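You operate a simulated robot arm through the tools that you are given. There is no shell and no other tool.

You run a simulated robot arm. Do the job below in one go: nothing can be reset, and whatever is moved stays where it is left.

Task
Take the disc out of the tumbler and blow the dust off it in the air nest.
Fine: Open the air valve for it and shut it again; leave the lid open, and the time dial and the other discs as they are.

Only the result counts: the job must be done as asked and must still hold three seconds after the hand-in. Knocking over, shifting, dropping, spilling or breaking anything else fails it. A push-on lid holds only when it is set on centred and level and pressed home; a screw cap is set on level and turned clockwise until tight.

Robot
A 6-joint arm with a fingered hand, fixed in place. Base frame: the origin is on the floor under the middle of its stand, x ahead of it, y to its left, z up; the work surface is at about z = 0.85. Lengths are in m, angles in degrees, forces in N, time in s.
With the tool pointing down near the work surface it reaches from about 0.3 to 0.7 m from the base axis. Its first joint turns from -166.0 to 166.0 degrees. Payload 4 kg.
The TCP is the grasp point between the finger pads, 0.022 m short of the fingertips. In the tool frame z runs along the fingers and y along their closing line. The gripper opens to 0.112 m; its body begins 0.06 m behind the TCP. The gripper is a hand of 4 fingers: y runs from the thumb to the fingers, the wrist lies at [0, 0, -0.218] in the tool frame, and closing takes about 1.5 s.
Orientation is that of the tool frame in the base frame, as [roll, pitch, yaw] about the fixed x, y, z axes, in that order (R = Rz(yaw) Ry(pitch) Rx(roll)). With the fingers straight down and closing along the base's y, the tool's x points along the base's -x, its y along +y and its z along -z.

Tools
- The arm moves only by the tool send_rows. Its argument "commands" is a list of rows, each a list of 7 numbers: the opening, from 0 (shut) to 1 (fully open), then the shift along the tool's x, y, z in m, then the turn, a rotation vector about the tool's x, y, z in degrees. In form: [[grip, x, y, z, rx, ry, rz], ...]. A call has 1 to 20 rows; each row is the pose to reach, as a shift and turn from the pose commanded when the call began, along the tool's axes at that moment. A row lasts 0.2 s, in which the tool goes at most 0.05 m and 8.6 degrees; a call with a longer step from one row to the next is refused whole, and so is a gripper value outside its range. Where a pose cannot be reached the arm comes as near as it can. A force on the tool above 40 N (or 10 N above the force at the start of the call, whichever is more), or a blocked arm, ends the call early, and 0.2 s more pass. The fingers move at their own pace (about 0.045 m/s each) and stop on an object; they squeeze with about 24 N. The grip force told is the motor's: it shows also when the fingers shut on nothing. Time passes only in rows, and 0.2 s behind the last, so rows that repeat a pose let the fingers close. It gives the time, the measured TCP pose, the force on the tool (base axes), the opening and the grip force at its end, in the units of the frame above (readings bear some noise), with the torque about the TCP (base axes, N m) and any sound that the robot's microphone picked up.
- Cameras (640 x 400 px; columns grow to the right, rows downward): "scene" is fixed at [0.3996, 0.6513, 1.5942]; the picture's right is [-1.00, 0.01, 0.00], its down [0.01, 0.84, -0.54] and it looks along [-0.01, -0.54, -0.84] (base axes); focal length 310 px, centre (320, 200). "wrist" rides on the gripper at [0.069, 0.005, -0.083] in the tool frame; the picture's right is [-0.06, 1.00, 0.00], its down [-0.76, -0.05, -0.64] and it looks along [-0.64, -0.04, 0.77] (tool axes); focal length 243 px, centre (320, 200). There is no depth. A picture from a camera that has moved, and an enlarged one, comes with that camera's place and axes in the base frame and with its lens.
- snapshot(camera): a new picture of that camera. It takes no simulated time.
- preshape(shape): the hand has 4 fingers and takes this shape, open, in about a second: jaw (thumb against the fingers, like two jaws); tri (thumb and two fingers); tip (a fingertip pinch); poke (one finger out to press); point (the index stretched); flat (the hand flat); cup (the hand cupped); fist (a fist). The gripper value then closes the fingers along that shape, each until it touches; the sizes above hold for jaw. It gives what a move gives, with no picture.
- inspect(camera, box): a new picture of the part [left, top, right, bottom] of that camera's present view, enlarged. It takes no simulated time.
- job_done(): hands the job in; it is judged then, once.

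Places have to be worked out from the pictures, the camera data and where the tool is seen. Open the gripper and draw the arm clear of the work before you hand the job in, unless the task says otherwise.

The tools are called after "Request:" by a JSON object that holds its "api" and its "payload". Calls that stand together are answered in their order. send_rows: Moves the arm, as the interface text tells. Its arguments: {"type":"object","properties":{"commands":{"type":"array","items":{"type":"array","items":{"type":"number"}}}},"required":["commands"]} The other tools are called the same way: preshape (shape) gives the hand a shape; snapshot (camera) takes a picture; inspect (camera, box) takes an enlarged picture of a part of a camera's view; job_done () hands the job in.

At the start:

```text
time: 0.0
eef_pos: [0.4498, 0.236, 1.1464]
orientation: [-180.0, 0.0, -179.8]
contact_force: [-0.2, -0.1, -0.2]
moment: [0.01, 0.0, 0.02]
gripper_width: 0.112
grip_force: 0.0
shape: jaw
```

scene: 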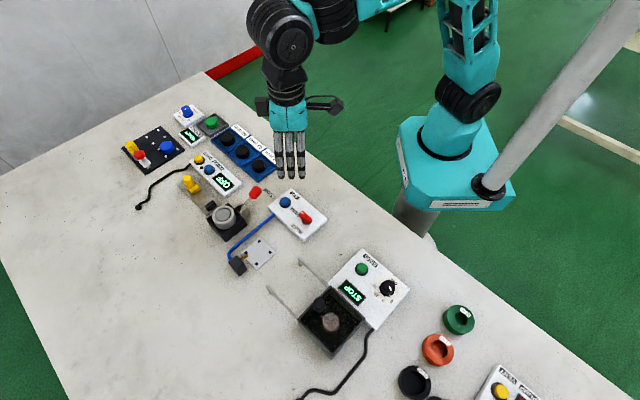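
wrist: 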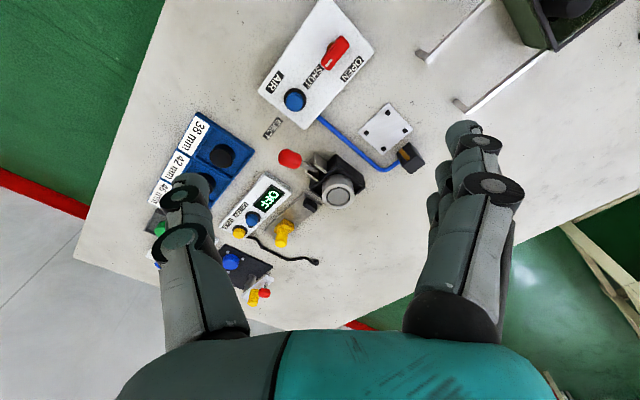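

The first pictures show several stations; I will enlarge parts of the scene view to tell the tumbler, the air nest and the valve apart.

Request:
{"api": "inspect", "payload": {"camera": "scene", "box": [260, 230, 420, 370]}}

Request:
{"api": "inspect", "payload": {"camera": "scene", "box": [170, 150, 340, 280]}}

Request:
{"api": "inspect", "payload": {"camera": "scene", "box": [110, 90, 290, 200]}}

Request:
{"api": "inspect", "payload": {"camera": "scene", "box": [380, 290, 560, 400]}}

Request:
{"api": "inspect", "payload": {"camera": "wrist", "box": [220, 0, 460, 220]}}

```text
2.86 times, centred on (340, 300) of scene
camera zoom: at [0.3996, 0.6513, 1.5942], right [-1.0, 0.01, 0.0], down [0.01, 0.84, -0.54], along [-0.01, -0.54, -0.84], focal length 885 px, centre (263, -86)
```

zoom: 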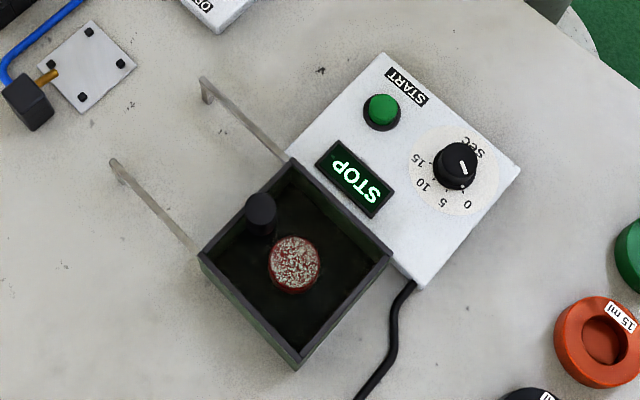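

```text
3.08 times, centred on (255, 215) of scene
camera zoom: at [0.3996, 0.6513, 1.5942], right [-1.0, 0.01, 0.0], down [0.01, 0.84, -0.54], along [-0.01, -0.54, -0.84], focal length 953 px, centre (520, 154)
```

zoom: 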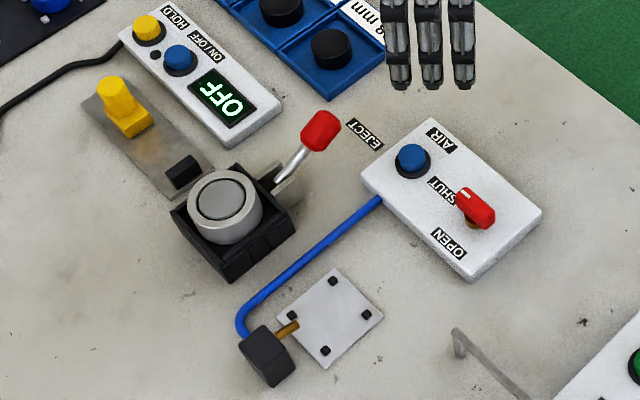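

```text
3.56 times, centred on (200, 145) of scene
camera zoom: at [0.3996, 0.6513, 1.5942], right [-1.0, 0.01, 0.0], down [0.01, 0.84, -0.54], along [-0.01, -0.54, -0.84], focal length 1102 px, centre (747, 396)
```

zoom: 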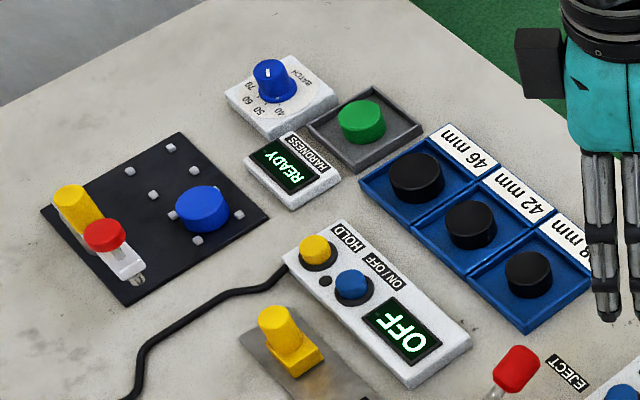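

```text
3.56 times, centred on (470, 345) of scene
camera zoom: at [0.3996, 0.6513, 1.5942], right [-1.0, 0.01, 0.0], down [0.01, 0.84, -0.54], along [-0.01, -0.54, -0.84], focal length 1102 px, centre (-213, -316)
```

zoom: 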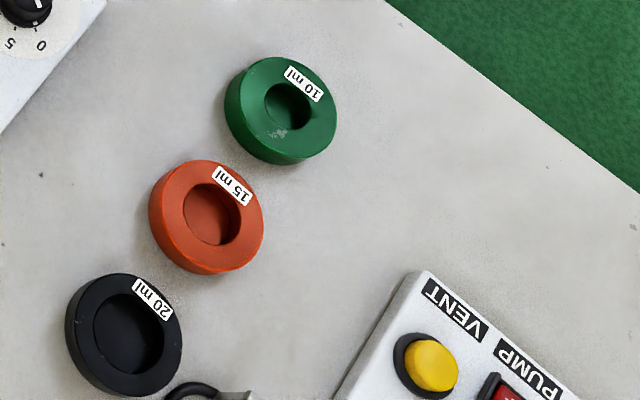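

```text
1.82 times, centred on (340, 110) of wrist
camera zoom: at [0.3797, 0.2406, 1.2289], right [0.06, 1.0, 0.0], down [0.76, -0.05, 0.64], along [0.64, -0.04, -0.77], focal length 441 px, centre (284, 364)
```

zoom: 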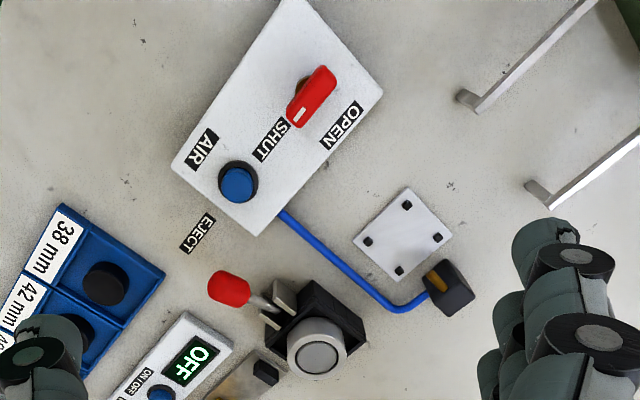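

I place the tumbler's disc near (0.37, 0.51) and the air nest near (0.55, 0.34). I turn the hand so that the wrist camera looks toward +y and get a better view of the tumbler.

Request:
{"api": "send_rows", "payload": {"commands": [[1, 0.008, 0.003, 0.004, 0, 0, -8], [1, 0.016, 0.006, 0.008, 0, 0, -16], [1, 0.024, 0.009, 0.012, 0, 0, -24], [1, 0.032, 0.012, 0.016, 0, 0, -32], [1, 0.04, 0.015, 0.02, 0, 0, -40], [1, 0.048, 0.018, 0.024, 0, 0, -48], [1, 0.056, 0.021, 0.028, 0, 0, -56], [1, 0.064, 0.024, 0.032, 0, 0, -64], [1, 0.072, 0.027, 0.036, 0, 0, -72], [1, 0.08, 0.03, 0.04, 0, 0, -80], [1, 0.08, 0.034, 0.046, 0, 0, -88], [1, 0.08, 0.034, 0.046, 0, 0, -90]]}}

```text
time: 2.6
eef_pos: [0.3691, 0.2708, 1.1]
orientation: [-180.0, 0.0, -89.9]
contact_force: [-0.2, 0.0, -0.1]
moment: [0.05, 0.0, 0.03]
gripper_width: 0.112
grip_force: 0.1
shape: jaw
```

The turn worked; now I take a wrist picture over the tumbler and check the scene.

Request:
{"api": "snapshot", "payload": {"camera": "wrist"}}

Request:
{"api": "snapshot", "payload": {"camera": "scene"}}

```text
taken
camera wrist: at [0.3646, 0.2009, 1.1828], right [-1.0, 0.06, 0.0], down [0.05, 0.77, 0.64], along [0.04, 0.64, -0.77], focal length 243 px, centre (320, 200)
```

wrist: 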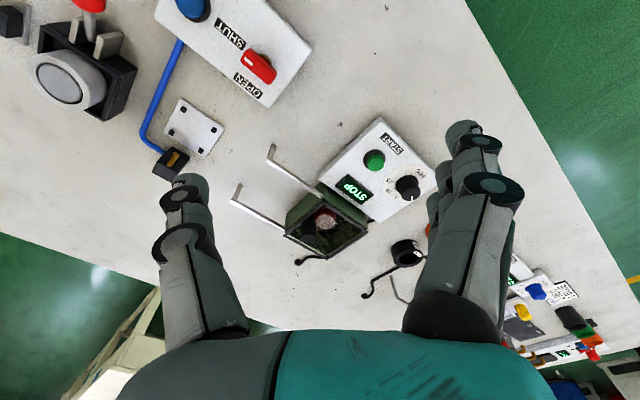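

```text
taken
```

scene: 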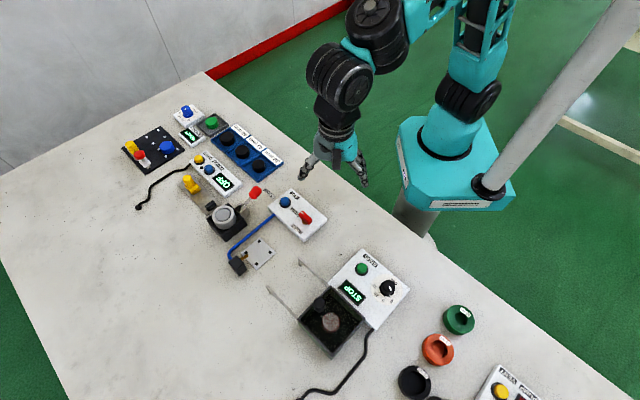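

The tumbler shows near the picture's middle; I enlarge it and the nest with its valve.

Request:
{"api": "inspect", "payload": {"camera": "wrist", "box": [230, 110, 450, 270]}}

Request:
{"api": "inspect", "payload": {"camera": "wrist", "box": [120, 0, 320, 180]}}

```text
2.50 times, centred on (340, 190) of wrist
camera zoom: at [0.3646, 0.2009, 1.1828], right [-1.0, 0.06, 0.0], down [0.05, 0.77, 0.64], along [0.04, 0.64, -0.77], focal length 606 px, centre (270, 225)
```

zoom: 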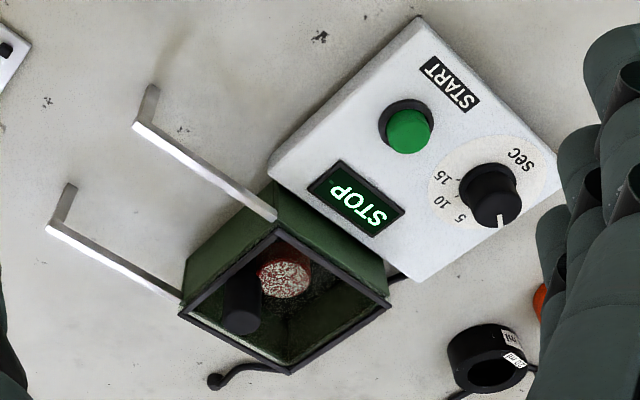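

```text
2.22 times, centred on (220, 90) of wrist
camera zoom: at [0.3646, 0.2009, 1.1828], right [-1.0, 0.06, 0.0], down [0.05, 0.77, 0.64], along [0.04, 0.64, -0.77], focal length 539 px, centre (542, 444)
```

zoom: 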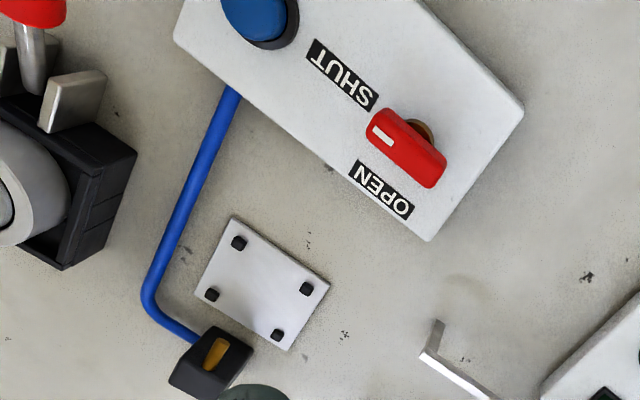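

From both views the tumbler box is about 0.10 m square, centred near (0.372, 0.510), with its rim near z 0.904; the black knob near (0.40, 0.48) seems to start at rim height, perhaps on a clear lid. I go closer to see.

Request:
{"api": "send_rows", "payload": {"commands": [[1, -0.03, 0, 0.02, 0, 0, 0], [1, -0.06, 0, 0.04, 0, 0, 0], [1, -0.09, 0, 0.06, 0, 0, 0], [1, -0.12, 0, 0.075, 0, 0, 0], [1, -0.14, 0, 0.09, 0, 0, 0], [1, -0.14, 0, 0.09, 0, 0, 0]]}}

Request:
{"api": "snapshot", "payload": {"camera": "wrist"}}

Request:
{"api": "inspect", "payload": {"camera": "wrist", "box": [220, 100, 420, 260]}}

```text
time: 4.0
eef_pos: [0.3684, 0.4105, 1.01]
orientation: [180.0, 0.0, -89.9]
contact_force: [0.7, 0.6, -0.5]
moment: [0.03, 0.04, -0.01]
gripper_width: 0.1118
grip_force: 0.1
shape: jaw
```

```text
taken
camera wrist: at [0.3638, 0.3414, 1.0927], right [-1.0, 0.06, 0.0], down [0.05, 0.77, 0.64], along [0.04, 0.64, -0.77], focal length 243 px, centre (320, 200)
```

wrist: 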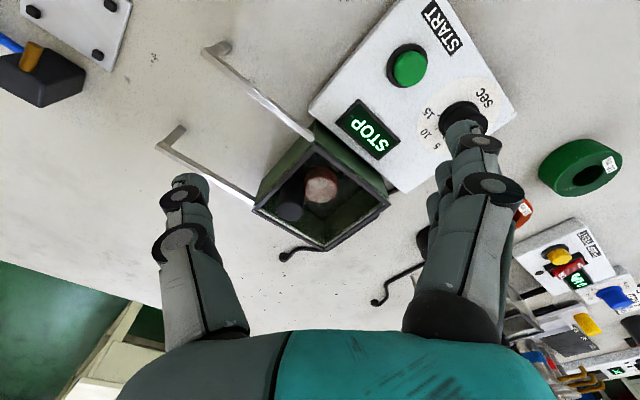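

```text
2.50 times, centred on (320, 180) of wrist
camera zoom: at [0.3638, 0.3414, 1.0927], right [-1.0, 0.06, 0.0], down [0.05, 0.77, 0.64], along [0.04, 0.64, -0.77], focal length 606 px, centre (320, 250)
```

zoom: 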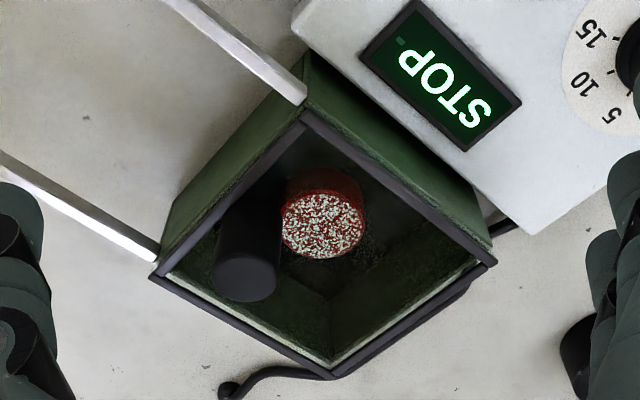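

The knob and a dark frame show at rim level; I enlarge further to tell whether a clear pane closes the box.

Request:
{"api": "inspect", "payload": {"camera": "wrist", "box": [265, 140, 345, 230]}}

Request:
{"api": "inspect", "payload": {"camera": "scene", "box": [290, 270, 370, 365]}}

Request:
{"api": "inspect", "payload": {"camera": "wrist", "box": [430, 180, 640, 400]}}

```text
4.44 times, centred on (305, 185) of wrist
camera zoom: at [0.3638, 0.3414, 1.0927], right [-1.0, 0.06, 0.0], down [0.05, 0.77, 0.64], along [0.04, 0.64, -0.77], focal length 1078 px, centre (387, 267)
```

zoom: 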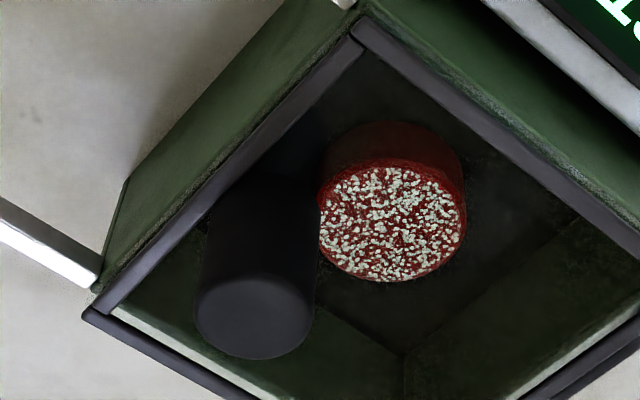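

```text
4.21 times, centred on (330, 318) of scene
camera zoom: at [0.3996, 0.6513, 1.5942], right [-1.0, 0.01, 0.0], down [0.01, 0.84, -0.54], along [-0.01, -0.54, -0.84], focal length 1305 px, centre (278, -295)
```

zoom: 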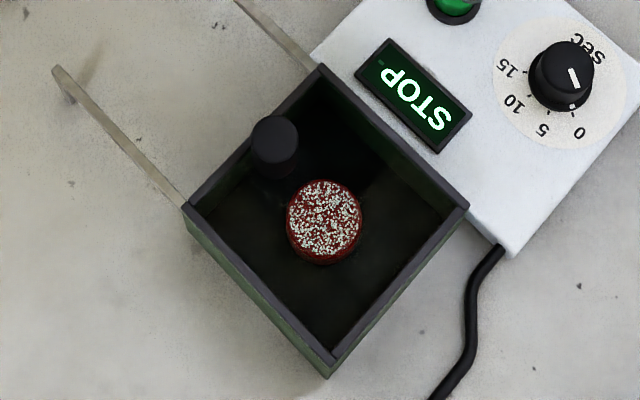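

```text
1.82 times, centred on (535, 290) of wrist
camera zoom: at [0.3638, 0.3414, 1.0927], right [-1.0, 0.06, 0.0], down [0.05, 0.77, 0.64], along [0.04, 0.64, -0.77], focal length 441 px, centre (-71, 36)
```

zoom: 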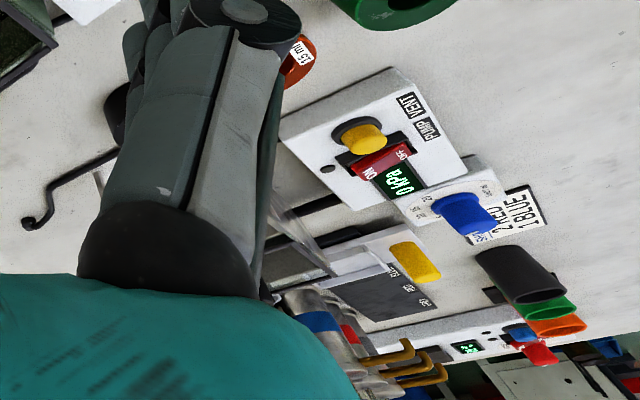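

I enlarge the knob's foot in the scene view to see at what height it ends.

Request:
{"api": "inspect", "payload": {"camera": "scene", "box": [308, 288, 348, 318]}}

Request:
{"api": "inspect", "payload": {"camera": "wrist", "box": [272, 160, 312, 190]}}

```text
13.33 times, centred on (328, 303) of scene
camera zoom: at [0.3996, 0.6513, 1.5942], right [-1.0, 0.01, 0.0], down [0.01, 0.84, -0.54], along [-0.01, -0.54, -0.84], focal length 4131 px, centre (213, -1173)
```

zoom: 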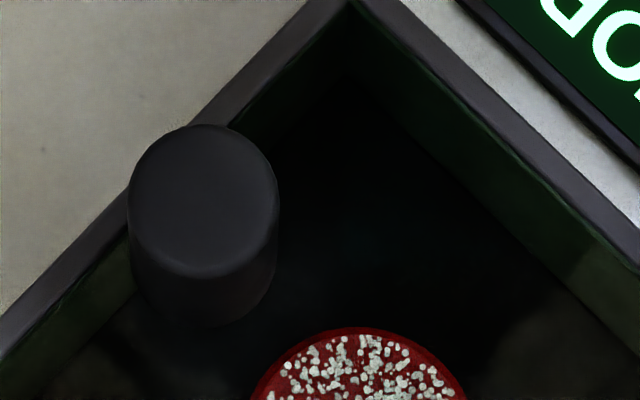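

```text
13.33 times, centred on (292, 175) of wrist
camera zoom: at [0.3638, 0.3414, 1.0927], right [-1.0, 0.06, 0.0], down [0.05, 0.77, 0.64], along [0.04, 0.64, -0.77], focal length 3235 px, centre (693, 533)
```

zoom: 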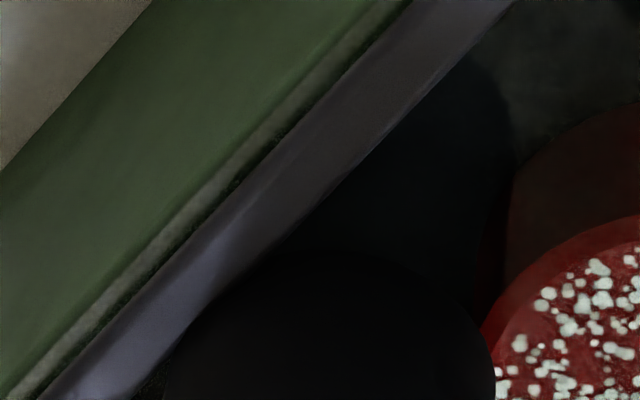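

The knob ends at rim height (about z 0.904) and floats over the box, so a clear lid with a knob lies closed on the tumbler, and the two rods are its slide rails toward (+x, −y). I turn the hand 45° and go above the knob at about (0.398, 0.4825, top 0.936).

Request:
{"api": "send_rows", "payload": {"commands": [[1, -0.012, -0.005, 0, 0, 0, 8], [1, -0.024, -0.01, 0, 0, 0, 16], [1, -0.036, -0.015, 0, 0, 0, 24], [1, -0.048, -0.02, 0, 0, 0, 32], [1, -0.06, -0.025, 0, 0, 0, 40], [1, -0.072, -0.0296, 0, 0, 0, 45], [1, -0.072, -0.0296, 0, 0, 0, 45]]}}

Request:
{"api": "snapshot", "payload": {"camera": "wrist"}}

Request:
{"api": "snapshot", "payload": {"camera": "scene"}}

```text
time: 5.6
eef_pos: [0.3984, 0.4835, 1.0101]
orientation: [179.9, 0.1, -135.0]
contact_force: [0.5, 0.1, -0.4]
moment: [0.0, -0.01, 0.02]
gripper_width: 0.1116
grip_force: 0.1
shape: jaw
```

```text
taken
camera wrist: at [0.346, 0.4363, 1.093], right [-0.66, 0.75, 0.0], down [0.58, 0.51, 0.64], along [0.48, 0.42, -0.77], focal length 243 px, centre (320, 200)
```

wrist: 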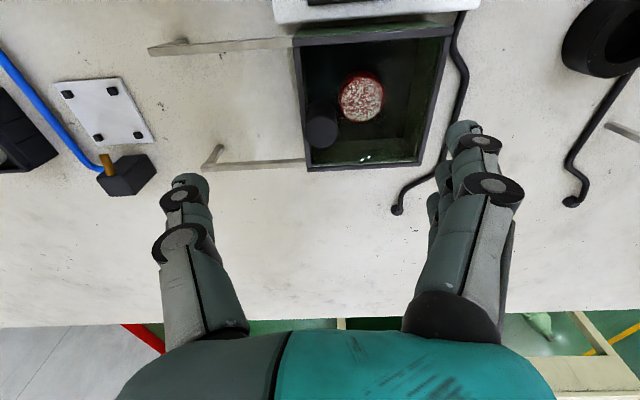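

```text
taken
```

scene: 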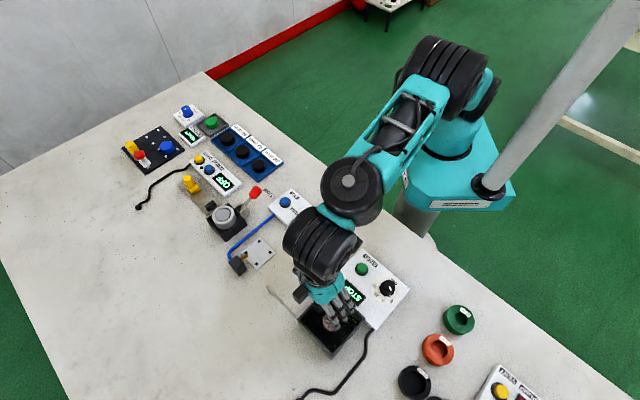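

The knob lies straight beneath the grasp point, and glints confirm the clear pane. I lower the open hand to z ≈ 0.938, so the tips stay just above the pane.

Request:
{"api": "send_rows", "payload": {"commands": [[1, 0.0012, 0.0005, 0.02, 0, 0, 0], [1, 0.0012, 0.0005, 0.04, 0, 0, 0], [1, 0.0012, 0.0005, 0.055, 0, 0, 0], [1, 0.0012, 0.0005, 0.065, 0, 0, 0], [1, 0.0012, 0.0005, 0.071, 0, 0, 0], [1, 0.0012, 0.0005, 0.071, 0, 0, 0]]}}

Request:
{"api": "snapshot", "payload": {"camera": "wrist"}}

Request:
{"api": "inspect", "payload": {"camera": "scene", "box": [270, 230, 390, 360]}}

```text
time: 7.0
eef_pos: [0.3972, 0.4812, 0.9384]
orientation: [180.0, -0.1, -134.9]
contact_force: [1.1, 0.0, 0.1]
moment: [-0.01, -0.03, -0.02]
gripper_width: 0.1119
grip_force: 0.1
shape: jaw
```

```text
taken
camera wrist: at [0.3446, 0.436, 1.0217], right [-0.66, 0.75, 0.0], down [0.57, 0.51, 0.64], along [0.48, 0.42, -0.77], focal length 243 px, centre (320, 200)
```

wrist: 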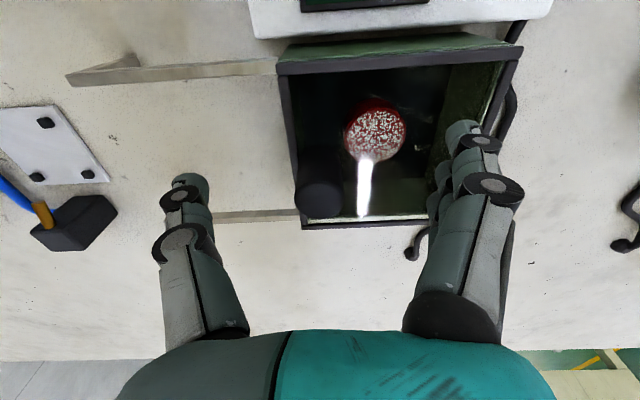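

```text
3.08 times, centred on (330, 295) of scene
camera zoom: at [0.3996, 0.6513, 1.5942], right [-1.0, 0.01, 0.0], down [0.01, 0.84, -0.54], along [-0.01, -0.54, -0.84], focal length 953 px, centre (289, -92)
```

zoom: 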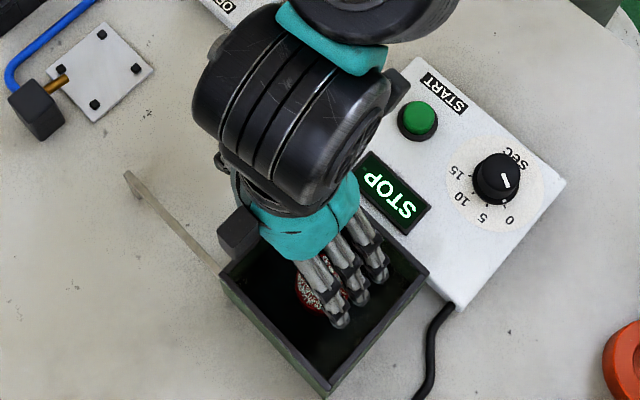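

Glare on the pane shows the lid is shut, and the knob sits between thumb and fingers. I close on it.

Request:
{"api": "send_rows", "payload": {"commands": [[0.6, 0, 0, 0, 0, 0, 0], [0.4, 0, 0, 0, 0, 0, 0], [0.2, 0, 0, 0, 0, 0, 0], [0.1, 0, 0, 0, 0, 0, 0], [0, 0, 0, 0, 0, 0, 0], [0, 0, 0, 0, 0, 0, 0], [0, 0, 0, 0, 0, 0, 0], [0, 0, 0, 0, 0, 0, 0]]}}

Request:
{"api": "snapshot", "payload": {"camera": "wrist"}}

```text
time: 8.8
eef_pos: [0.3981, 0.4802, 0.9387]
orientation: [-179.9, 0.0, -135.1]
contact_force: [5.3, -2.4, -2.4]
moment: [-0.02, -0.01, 0.01]
gripper_width: 0.0077
grip_force: 23.5
shape: jaw
```

```text
taken
camera wrist: at [0.3454, 0.4355, 1.0216], right [-0.66, 0.75, 0.0], down [0.58, 0.51, 0.64], along [0.48, 0.42, -0.77], focal length 243 px, centre (320, 200)
```

wrist: 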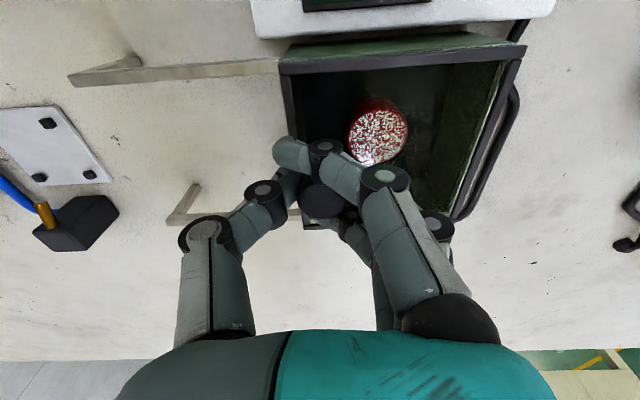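

The fingers hold the knob with force. I slide the lid along the rails, the tool's −y direction (+x, −y in the base), slowly.

Request:
{"api": "send_rows", "payload": {"commands": [[0, 0, -0.008, 0, 0, 0, 0], [0, 0, -0.016, 0, 0, 0, 0], [0, 0, -0.024, 0, 0, 0, 0], [0, 0, -0.032, 0, 0, 0, 0], [0, 0, -0.04, 0, 0, 0, 0], [0, 0, -0.048, 0, 0, 0, 0], [0, 0, -0.048, 0, 0, 0, 0]]}}

Request:
{"api": "snapshot", "payload": {"camera": "wrist"}}

Request:
{"api": "inspect", "payload": {"camera": "scene", "box": [250, 230, 390, 360]}}

```text
time: 10.4
eef_pos: [0.4325, 0.4465, 0.9397]
orientation: [180.0, -0.1, -135.0]
contact_force: [1.3, 0.2, -3.5]
moment: [0.03, 0.11, 0.07]
gripper_width: 0.0055
grip_force: 23.5
shape: jaw
```

```text
taken
camera wrist: at [0.3795, 0.4016, 1.0218], right [-0.66, 0.75, 0.0], down [0.58, 0.51, 0.64], along [0.48, 0.42, -0.77], focal length 243 px, centre (320, 200)
```

wrist: 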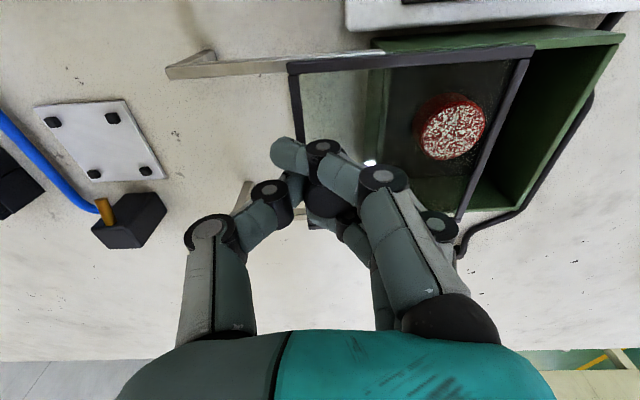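

```text
3.08 times, centred on (320, 295) of scene
camera zoom: at [0.3996, 0.6513, 1.5942], right [-1.0, 0.01, 0.0], down [0.01, 0.84, -0.54], along [-0.01, -0.54, -0.84], focal length 953 px, centre (320, -92)
```

zoom: 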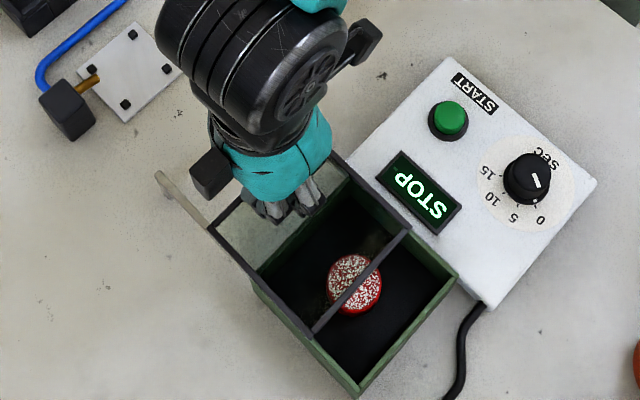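

The lid slides cleanly on its rails, half open now. I go on by about 0.052 m, watching for the end stop.

Request:
{"api": "send_rows", "payload": {"commands": [[0, 0, -0.008, 0, 0, 0, 0], [0, 0, -0.016, 0, 0, 0, 0], [0, 0, -0.024, 0, 0, 0, 0], [0, 0, -0.032, 0, 0, 0, 0], [0, 0, -0.04, 0, 0, 0, 0], [0, 0, -0.046, 0, 0, 0, 0], [0, 0, -0.05, 0, 0, 0, 0], [0, 0, -0.05, 0, 0, 0, 0]]}}

Request:
{"api": "snapshot", "payload": {"camera": "wrist"}}

Request:
{"api": "inspect", "payload": {"camera": "scene", "box": [250, 230, 390, 360]}}

```text
time: 12.2
eef_pos: [0.4676, 0.4117, 0.9387]
orientation: [-179.9, 0.0, -135.0]
contact_force: [0.1, -1.2, -3.4]
moment: [0.0, 0.07, 0.03]
gripper_width: 0.0053
grip_force: 25.0
shape: jaw
```

```text
taken
camera wrist: at [0.4148, 0.3664, 1.0218], right [-0.66, 0.75, 0.0], down [0.58, 0.51, 0.64], along [0.48, 0.42, -0.77], focal length 243 px, centre (320, 200)
```

wrist: 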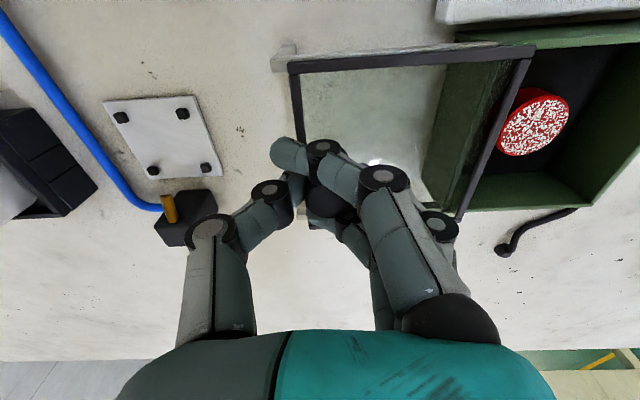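

```text
3.08 times, centred on (320, 295) of scene
camera zoom: at [0.3996, 0.6513, 1.5942], right [-1.0, 0.01, 0.0], down [0.01, 0.84, -0.54], along [-0.01, -0.54, -0.84], focal length 953 px, centre (320, -92)
```

zoom: 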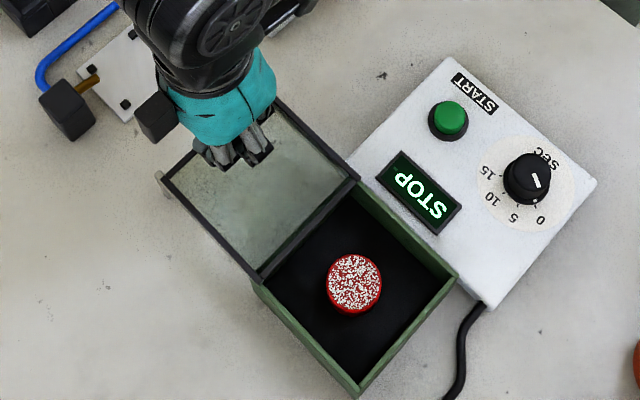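

The lid is about 98 mm open and the disc is bare. I nudge a few more millimetres to find the end stop, watching the force.

Request:
{"api": "send_rows", "payload": {"commands": [[0, 0, -0.002, 0, 0, 0, 0], [0, 0, -0.004, 0, 0, 0, 0], [0, 0, -0.004, 0, 0, 0, 0]]}}

```text
time: 13.0
eef_pos: [0.4697, 0.4101, 0.9394]
orientation: [180.0, 0.0, -135.0]
contact_force: [-0.5, -2.5, -3.0]
moment: [0.02, 0.06, 0.07]
gripper_width: 0.0054
grip_force: 23.6
shape: jaw
```

No hard stop but the lid is clear of the box. I open the fingers and then rise straight up.

Request:
{"api": "send_rows", "payload": {"commands": [[0.3, 0, 0, 0, 0, 0, 0], [0.6, 0, 0, 0, 0, 0, 0], [0.9, 0, 0, 0, 0, 0, 0], [1, 0, 0, 0, 0, 0, 0], [1, 0, 0, 0, 0, 0, 0], [1, 0, 0, 0, 0, 0, 0], [1, 0, 0, 0, 0, 0, 0], [1, 0, 0, -0.03, 0, 0, 0], [1, 0, 0, -0.06, 0, 0, 0], [1, 0, 0, -0.08, 0, 0, 0], [1, 0, 0, -0.08, 0, 0, 0]]}}

Request:
{"api": "snapshot", "payload": {"camera": "wrist"}}

Request:
{"api": "inspect", "payload": {"camera": "scene", "box": [250, 230, 390, 360]}}

```text
time: 15.4
eef_pos: [0.4704, 0.4089, 1.0196]
orientation: [-180.0, 0.1, -134.9]
contact_force: [0.1, -0.4, -0.1]
moment: [0.01, 0.0, 0.0]
gripper_width: 0.1117
grip_force: 0.0
shape: jaw
```

```text
taken
camera wrist: at [0.4174, 0.3634, 1.1015], right [-0.66, 0.75, 0.0], down [0.57, 0.51, 0.64], along [0.48, 0.42, -0.77], focal length 243 px, centre (320, 200)
```

wrist: 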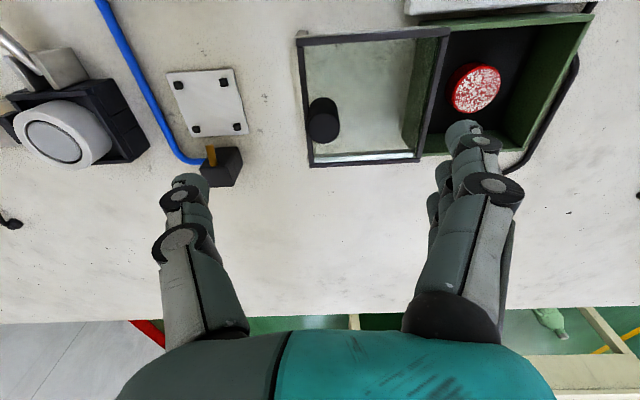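

```text
3.08 times, centred on (320, 295) of scene
camera zoom: at [0.3996, 0.6513, 1.5942], right [-1.0, 0.01, 0.0], down [0.01, 0.84, -0.54], along [-0.01, -0.54, -0.84], focal length 953 px, centre (320, -92)
```

zoom: 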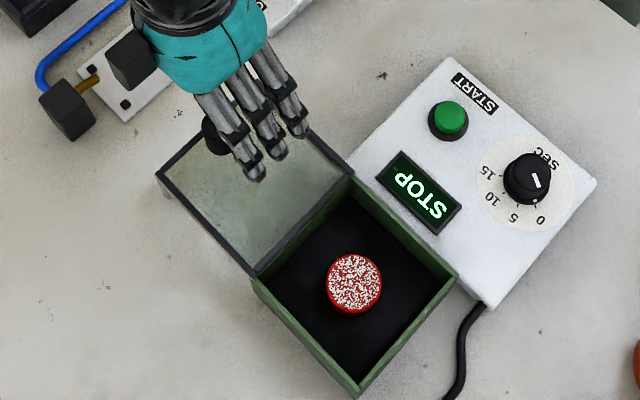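

The lid is open and the disc bare. I enlarge the disc to measure its height and width before choosing a grasp.

Request:
{"api": "inspect", "payload": {"camera": "scene", "box": [310, 290, 350, 320]}}

Request:
{"api": "inspect", "payload": {"camera": "wrist", "box": [410, 30, 530, 140]}}

Request:
{"api": "inspect", "payload": {"camera": "wrist", "box": [150, 50, 270, 200]}}

```text
13.33 times, centred on (330, 305) of scene
camera zoom: at [0.3996, 0.6513, 1.5942], right [-1.0, 0.01, 0.0], down [0.01, 0.84, -0.54], along [-0.01, -0.54, -0.84], focal length 4131 px, centre (187, -1200)
```

zoom: 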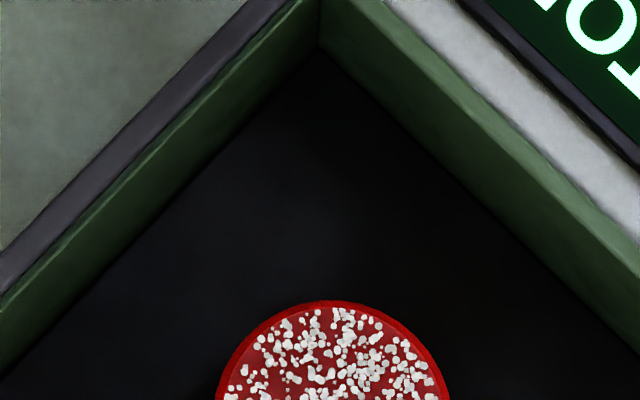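

```text
3.64 times, centred on (470, 85) of wrist
camera zoom: at [0.4174, 0.3634, 1.1015], right [-0.66, 0.75, 0.0], down [0.57, 0.51, 0.64], along [0.48, 0.42, -0.77], focal length 882 px, centre (-226, 618)
```

zoom: 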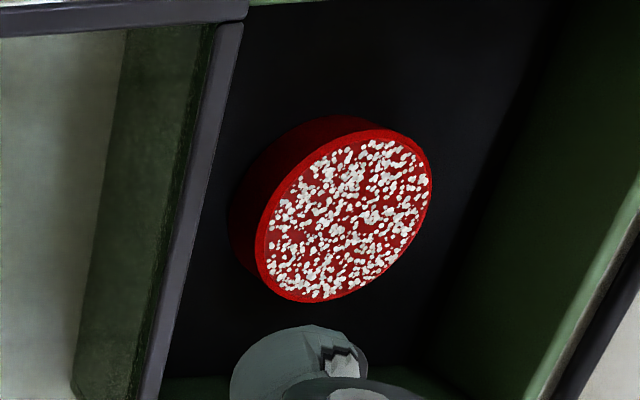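

```text
2.67 times, centred on (210, 125) of wrist
camera zoom: at [0.4174, 0.3634, 1.1015], right [-0.66, 0.75, 0.0], down [0.57, 0.51, 0.64], along [0.48, 0.42, -0.77], focal length 647 px, centre (613, 400)
```

zoom: 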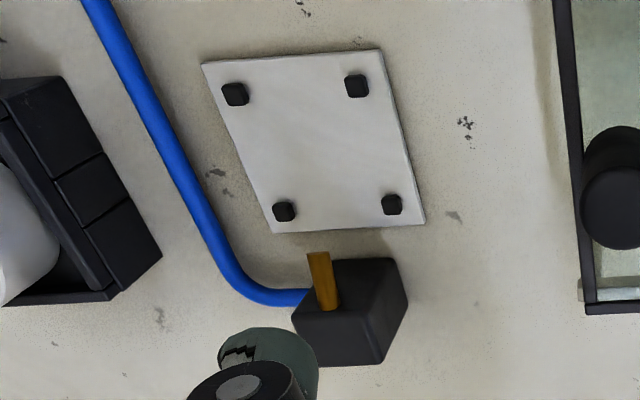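

The disc is about 0.040 m wide with its top near z 0.875 at (0.371, 0.508); the nest's four pegs centre at about (0.551, 0.335). I move above the disc and try the tri shape there.

Request:
{"api": "send_rows", "payload": {"commands": [[1, 0, 0.03, -0.01, 0, 0, 0], [1, 0, 0.06, -0.02, 0, 0, 0], [1, 0, 0.09, -0.03, 0, 0, 0], [1, 0, 0.12, -0.03, 0, 0, 0], [1, 0, 0.14, -0.03, 0, 0, 0], [1, 0, 0.14, -0.03, 0, 0, 0]]}}

Request:
{"api": "preshape", "payload": {"shape": "tri"}}

Request:
{"api": "snapshot", "payload": {"camera": "wrist"}}

Request:
{"api": "inspect", "payload": {"camera": "scene", "box": [270, 230, 410, 360]}}

```text
time: 16.8
eef_pos: [0.3694, 0.5077, 1.0494]
orientation: [180.0, 0.0, -135.0]
contact_force: [-0.4, -0.4, 0.4]
moment: [0.08, -0.01, -0.01]
gripper_width: 0.1119
grip_force: 0.0
shape: jaw
```

```text
time: 17.7
eef_pos: [0.3702, 0.5087, 1.0507]
orientation: [-180.0, 0.0, -134.9]
contact_force: [0.6, -0.4, -0.1]
moment: [-0.04, -0.02, 0.01]
gripper_width: 0.1118
grip_force: 0.1
shape: tri
```

```text
taken
camera wrist: at [0.3176, 0.4624, 1.1321], right [-0.66, 0.75, 0.0], down [0.57, 0.51, 0.64], along [0.48, 0.42, -0.77], focal length 243 px, centre (320, 200)
```

wrist: 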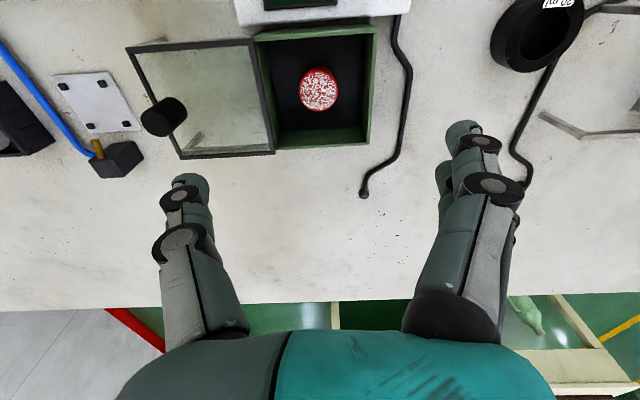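

```text
3.08 times, centred on (340, 295) of scene
camera zoom: at [0.3996, 0.6513, 1.5942], right [-1.0, 0.01, 0.0], down [0.01, 0.84, -0.54], along [-0.01, -0.54, -0.84], focal length 953 px, centre (258, -92)
```

zoom: 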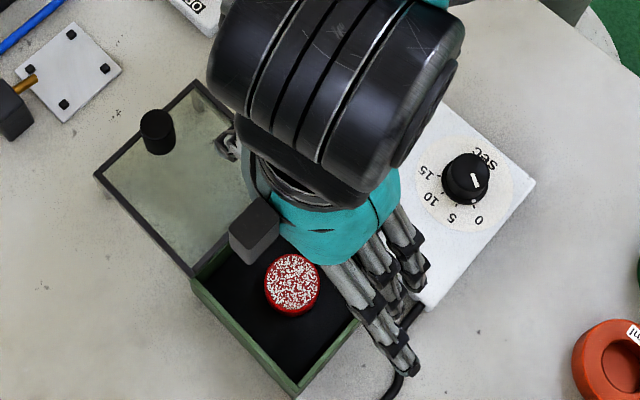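

Tri shows the thumb against the near fingers. I half-close in the air to see how the fingertips come together.

Request:
{"api": "send_rows", "payload": {"commands": [[0.8, 0, 0, 0, 0, 0, 0], [0.6, 0, 0, 0, 0, 0, 0], [0.55, 0, 0, 0, 0, 0, 0], [0.55, 0, 0, 0, 0, 0, 0], [0.55, 0, 0, 0, 0, 0, 0]]}}

Request:
{"api": "snapshot", "payload": {"camera": "wrist"}}

Request:
{"api": "inspect", "payload": {"camera": "scene", "box": [270, 230, 410, 360]}}

```text
time: 18.9
eef_pos: [0.3692, 0.5083, 1.0497]
orientation: [179.9, 0.0, -134.8]
contact_force: [-0.3, -0.2, -0.7]
moment: [-0.03, 0.03, -0.01]
gripper_width: 0.0624
grip_force: 0.1
shape: tri
```

```text
taken
camera wrist: at [0.3176, 0.4624, 1.1321], right [-0.66, 0.75, 0.0], down [0.57, 0.51, 0.64], along [0.48, 0.42, -0.77], focal length 243 px, centre (320, 200)
```

wrist: 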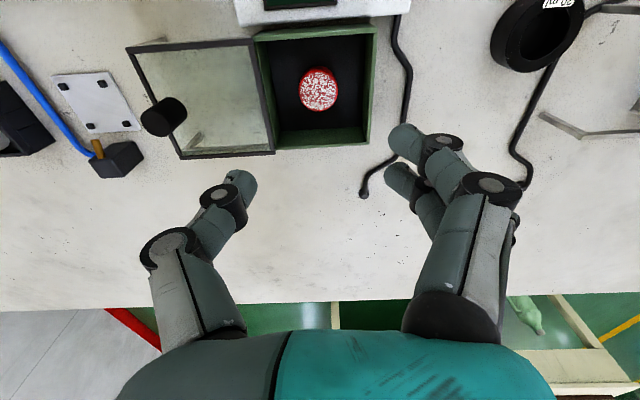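

```text
3.08 times, centred on (340, 295) of scene
camera zoom: at [0.3996, 0.6513, 1.5942], right [-1.0, 0.01, 0.0], down [0.01, 0.84, -0.54], along [-0.01, -0.54, -0.84], focal length 953 px, centre (258, -92)
```

zoom: 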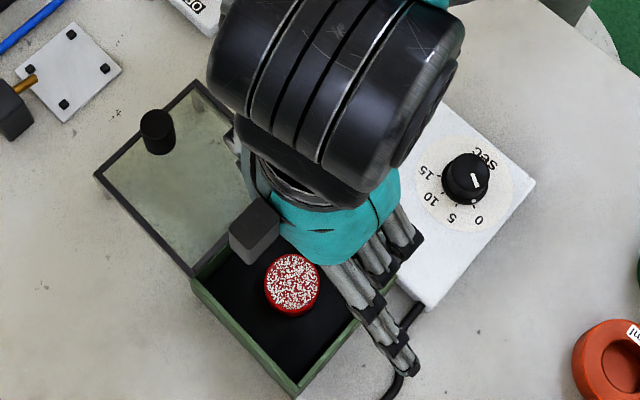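

In tri the finger joints bulge outward at this opening, which could catch the box rim. I look at the tip shape, open and part closed.

Request:
{"api": "preshape", "payload": {"shape": "tip"}}

Request:
{"api": "snapshot", "payload": {"camera": "wrist"}}

Request:
{"api": "inspect", "payload": {"camera": "scene", "box": [270, 230, 410, 360]}}

Request:
{"api": "send_rows", "payload": {"commands": [[0.8, 0, 0, 0, 0, 0, 0], [0.6, 0, 0, 0, 0, 0, 0], [0.5, 0, 0, 0, 0, 0, 0], [0.5, 0, 0, 0, 0, 0, 0], [0.5, 0, 0, 0, 0, 0, 0], [0.5, 0, 0, 0, 0, 0, 0]]}}

Request:
{"api": "snapshot", "payload": {"camera": "wrist"}}

Request:
{"api": "inspect", "payload": {"camera": "scene", "box": [270, 230, 410, 360]}}

```text
time: 19.8
eef_pos: [0.3701, 0.5075, 1.0484]
orientation: [-180.0, 0.0, -134.9]
contact_force: [-0.4, 0.7, -0.8]
moment: [0.01, -0.01, 0.01]
gripper_width: 0.1118
grip_force: 0.1
shape: tip
```

```text
taken
camera wrist: at [0.3176, 0.4624, 1.1321], right [-0.66, 0.75, 0.0], down [0.57, 0.51, 0.64], along [0.48, 0.42, -0.77], focal length 243 px, centre (320, 200)
```

wrist: 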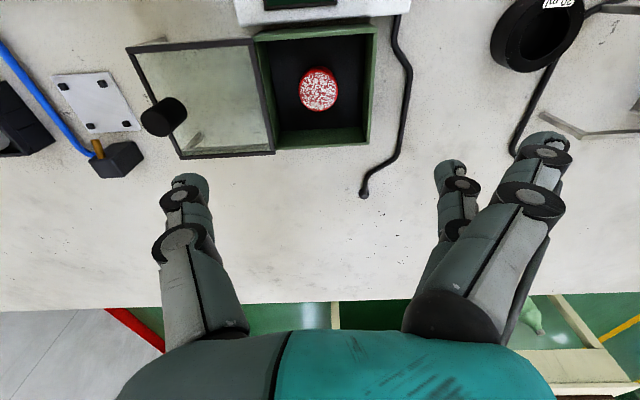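

```text
3.08 times, centred on (340, 295) of scene
camera zoom: at [0.3996, 0.6513, 1.5942], right [-1.0, 0.01, 0.0], down [0.01, 0.84, -0.54], along [-0.01, -0.54, -0.84], focal length 953 px, centre (258, -92)
```

zoom: 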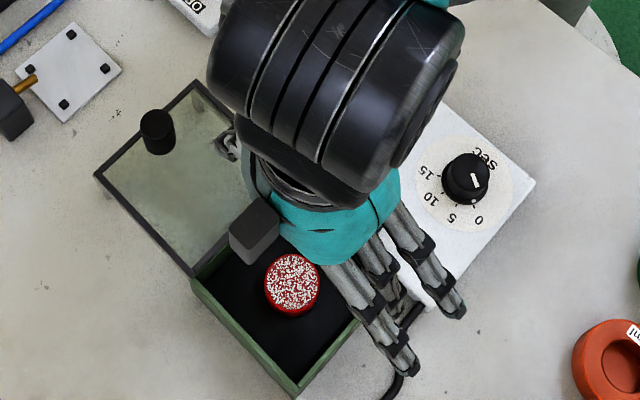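

```text
time: 21.2
eef_pos: [0.3706, 0.5075, 1.0497]
orientation: [-179.9, 0.0, -134.9]
contact_force: [-0.3, 0.3, -0.8]
moment: [-0.02, 0.01, 0.03]
gripper_width: 0.0568
grip_force: 0.0
shape: tip
```

```text
taken
camera wrist: at [0.3176, 0.4624, 1.1321], right [-0.66, 0.75, 0.0], down [0.57, 0.51, 0.64], along [0.48, 0.42, -0.77], focal length 243 px, centre (320, 200)
```

wrist: 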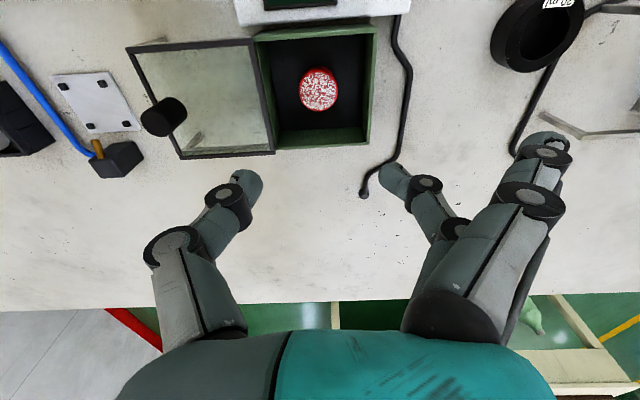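

```text
3.08 times, centred on (340, 295) of scene
camera zoom: at [0.3996, 0.6513, 1.5942], right [-1.0, 0.01, 0.0], down [0.01, 0.84, -0.54], along [-0.01, -0.54, -0.84], focal length 953 px, centre (258, -92)
```

zoom: 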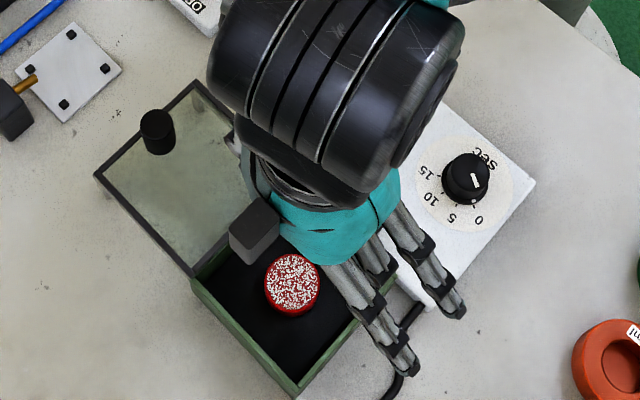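

Tip pinches thumb against the middle finger, with the others standing outside; entering along the box diagonal may fit. I close to about 0.047 m to measure the fingers' outer width.

Request:
{"api": "send_rows", "payload": {"commands": [[0.42, 0, 0, 0, 0, 0, 0], [0.42, 0, 0, 0, 0, 0, 0], [0.42, 0, 0, 0, 0, 0, 0]]}}

Request:
{"api": "inspect", "payload": {"camera": "wrist", "box": [120, 120, 400, 340]}}

Request:
{"api": "inspect", "payload": {"camera": "wrist", "box": [340, 110, 600, 320]}}

```text
time: 22.0
eef_pos: [0.3703, 0.5079, 1.049]
orientation: [-179.9, 0.1, -135.1]
contact_force: [-0.2, 1.1, -0.2]
moment: [0.02, 0.02, 0.01]
gripper_width: 0.0475
grip_force: 0.0
shape: tip
```

```text
1.82 times, centred on (260, 230) of wrist
camera zoom: at [0.3176, 0.4624, 1.1321], right [-0.66, 0.75, 0.0], down [0.57, 0.51, 0.64], along [0.48, 0.42, -0.77], focal length 441 px, centre (429, 146)
```

zoom: 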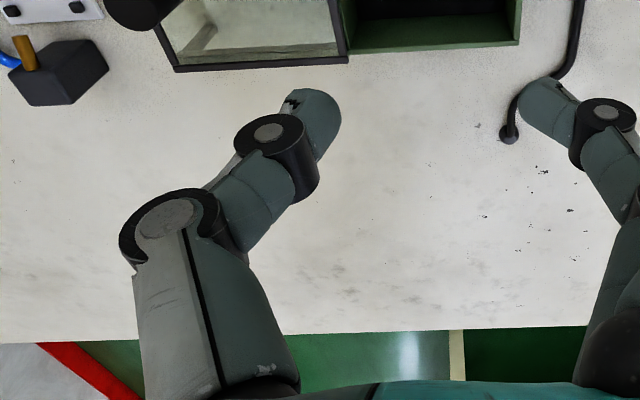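

```text
1.90 times, centred on (470, 215) of wrist
camera zoom: at [0.3176, 0.4624, 1.1321], right [-0.66, 0.75, 0.0], down [0.57, 0.51, 0.64], along [0.48, 0.42, -0.77], focal length 462 px, centre (34, 171)
```

zoom: 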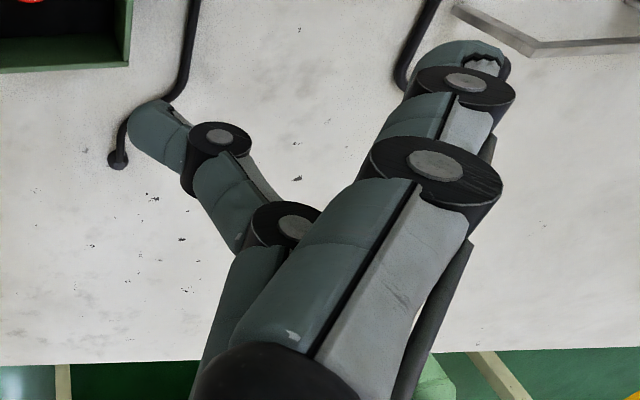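

At 0.0475 m opening the finger joints sit about 0.03 m above the grasp point and would clear the rim, and along the box diagonal (closing along base y) there is room of about 7 mm. I turn the hand to close along y, centred on the disc at (0.3715, 0.508).

Request:
{"api": "send_rows", "payload": {"commands": [[0.46, 0, 0, 0, 0, 0, 8], [0.46, 0, 0, 0, 0, 0, 16], [0.46, -0.0008, -0.0008, 0, 0, 0, 24], [0.46, -0.0008, -0.0008, 0, 0, 0, 32], [0.46, -0.0008, -0.0008, 0, 0, 0, 40], [0.46, -0.0008, -0.0008, 0, 0, 0, 45], [0.46, -0.0008, -0.0008, 0.04, 0, 0, 45], [0.46, -0.0008, -0.0008, 0.07, 0, 0, 45], [0.46, -0.0008, -0.0008, 0.07, 0, 0, 45]]}}

Request:
{"api": "snapshot", "payload": {"camera": "wrist"}}

Request:
{"api": "inspect", "payload": {"camera": "scene", "box": [270, 230, 410, 360]}}

```text
time: 24.0
eef_pos: [0.373, 0.5078, 0.9799]
orientation: [179.9, 0.1, 180.0]
contact_force: [-0.3, -0.4, -0.3]
moment: [0.0, 0.01, -0.03]
gripper_width: 0.0508
grip_force: 0.1
shape: tip
```

```text
taken
camera wrist: at [0.3023, 0.5128, 1.0614], right [0.06, 1.0, 0.0], down [0.76, -0.05, 0.64], along [0.64, -0.04, -0.77], focal length 243 px, centre (320, 200)
```

wrist: 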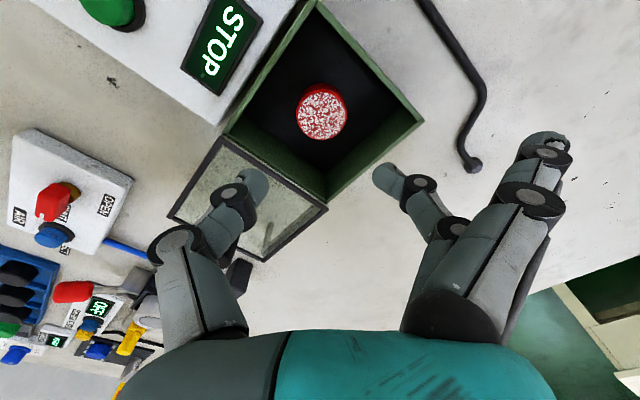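

```text
3.08 times, centred on (340, 295) of scene
camera zoom: at [0.3996, 0.6513, 1.5942], right [-1.0, 0.01, 0.0], down [0.01, 0.84, -0.54], along [-0.01, -0.54, -0.84], focal length 953 px, centre (258, -92)
```

zoom: 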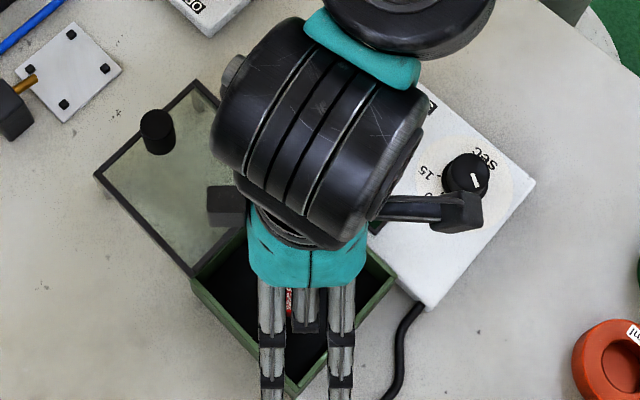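

The disc sits straight under the pinch, thumb side over the −y corner and fingers over the +y corner. I lower in stages, first to just above rim level, and look.

Request:
{"api": "send_rows", "payload": {"commands": [[0.46, 0, 0.001, 0.015, 0, 0, 0], [0.46, 0, 0.001, 0.03, 0, 0, 0], [0.46, 0, 0.001, 0.045, 0, 0, 0], [0.46, 0, 0.001, 0.055, 0, 0, 0], [0.46, 0, 0.001, 0.055, 0, 0, 0]]}}

Request:
{"api": "snapshot", "payload": {"camera": "wrist"}}

Request:
{"api": "inspect", "payload": {"camera": "scene", "box": [270, 260, 410, 390]}}

```text
time: 25.2
eef_pos: [0.3734, 0.509, 0.9233]
orientation: [180.0, 0.0, -179.9]
contact_force: [0.5, 0.2, -0.9]
moment: [-0.01, -0.01, 0.0]
gripper_width: 0.0507
grip_force: 0.1
shape: tip
```

```text
taken
camera wrist: at [0.3026, 0.5138, 1.0064], right [0.06, 1.0, 0.0], down [0.76, -0.05, 0.64], along [0.64, -0.04, -0.77], focal length 243 px, centre (320, 200)
```

wrist: 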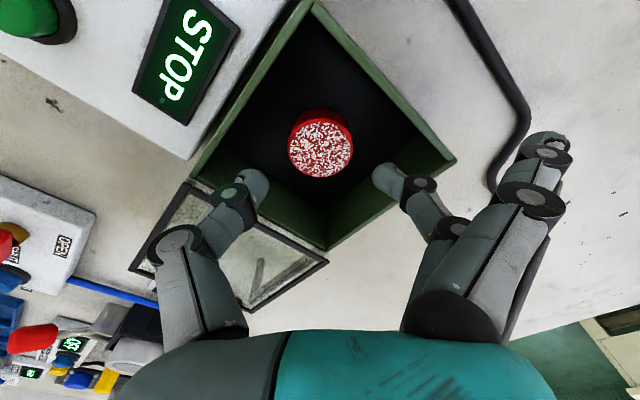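

```text
3.08 times, centred on (340, 325) of scene
camera zoom: at [0.3996, 0.6513, 1.5942], right [-1.0, 0.01, 0.0], down [0.01, 0.84, -0.54], along [-0.01, -0.54, -0.84], focal length 953 px, centre (258, -185)
```

zoom: 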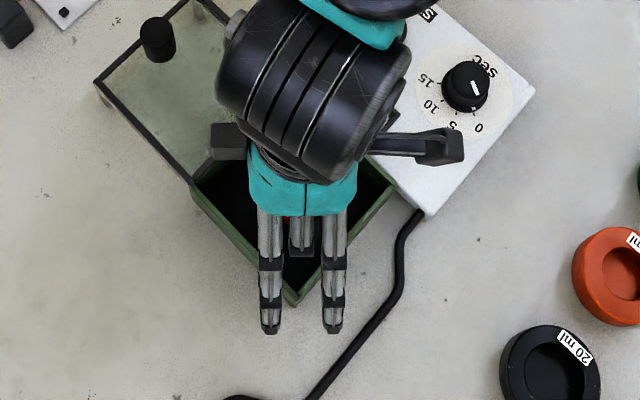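

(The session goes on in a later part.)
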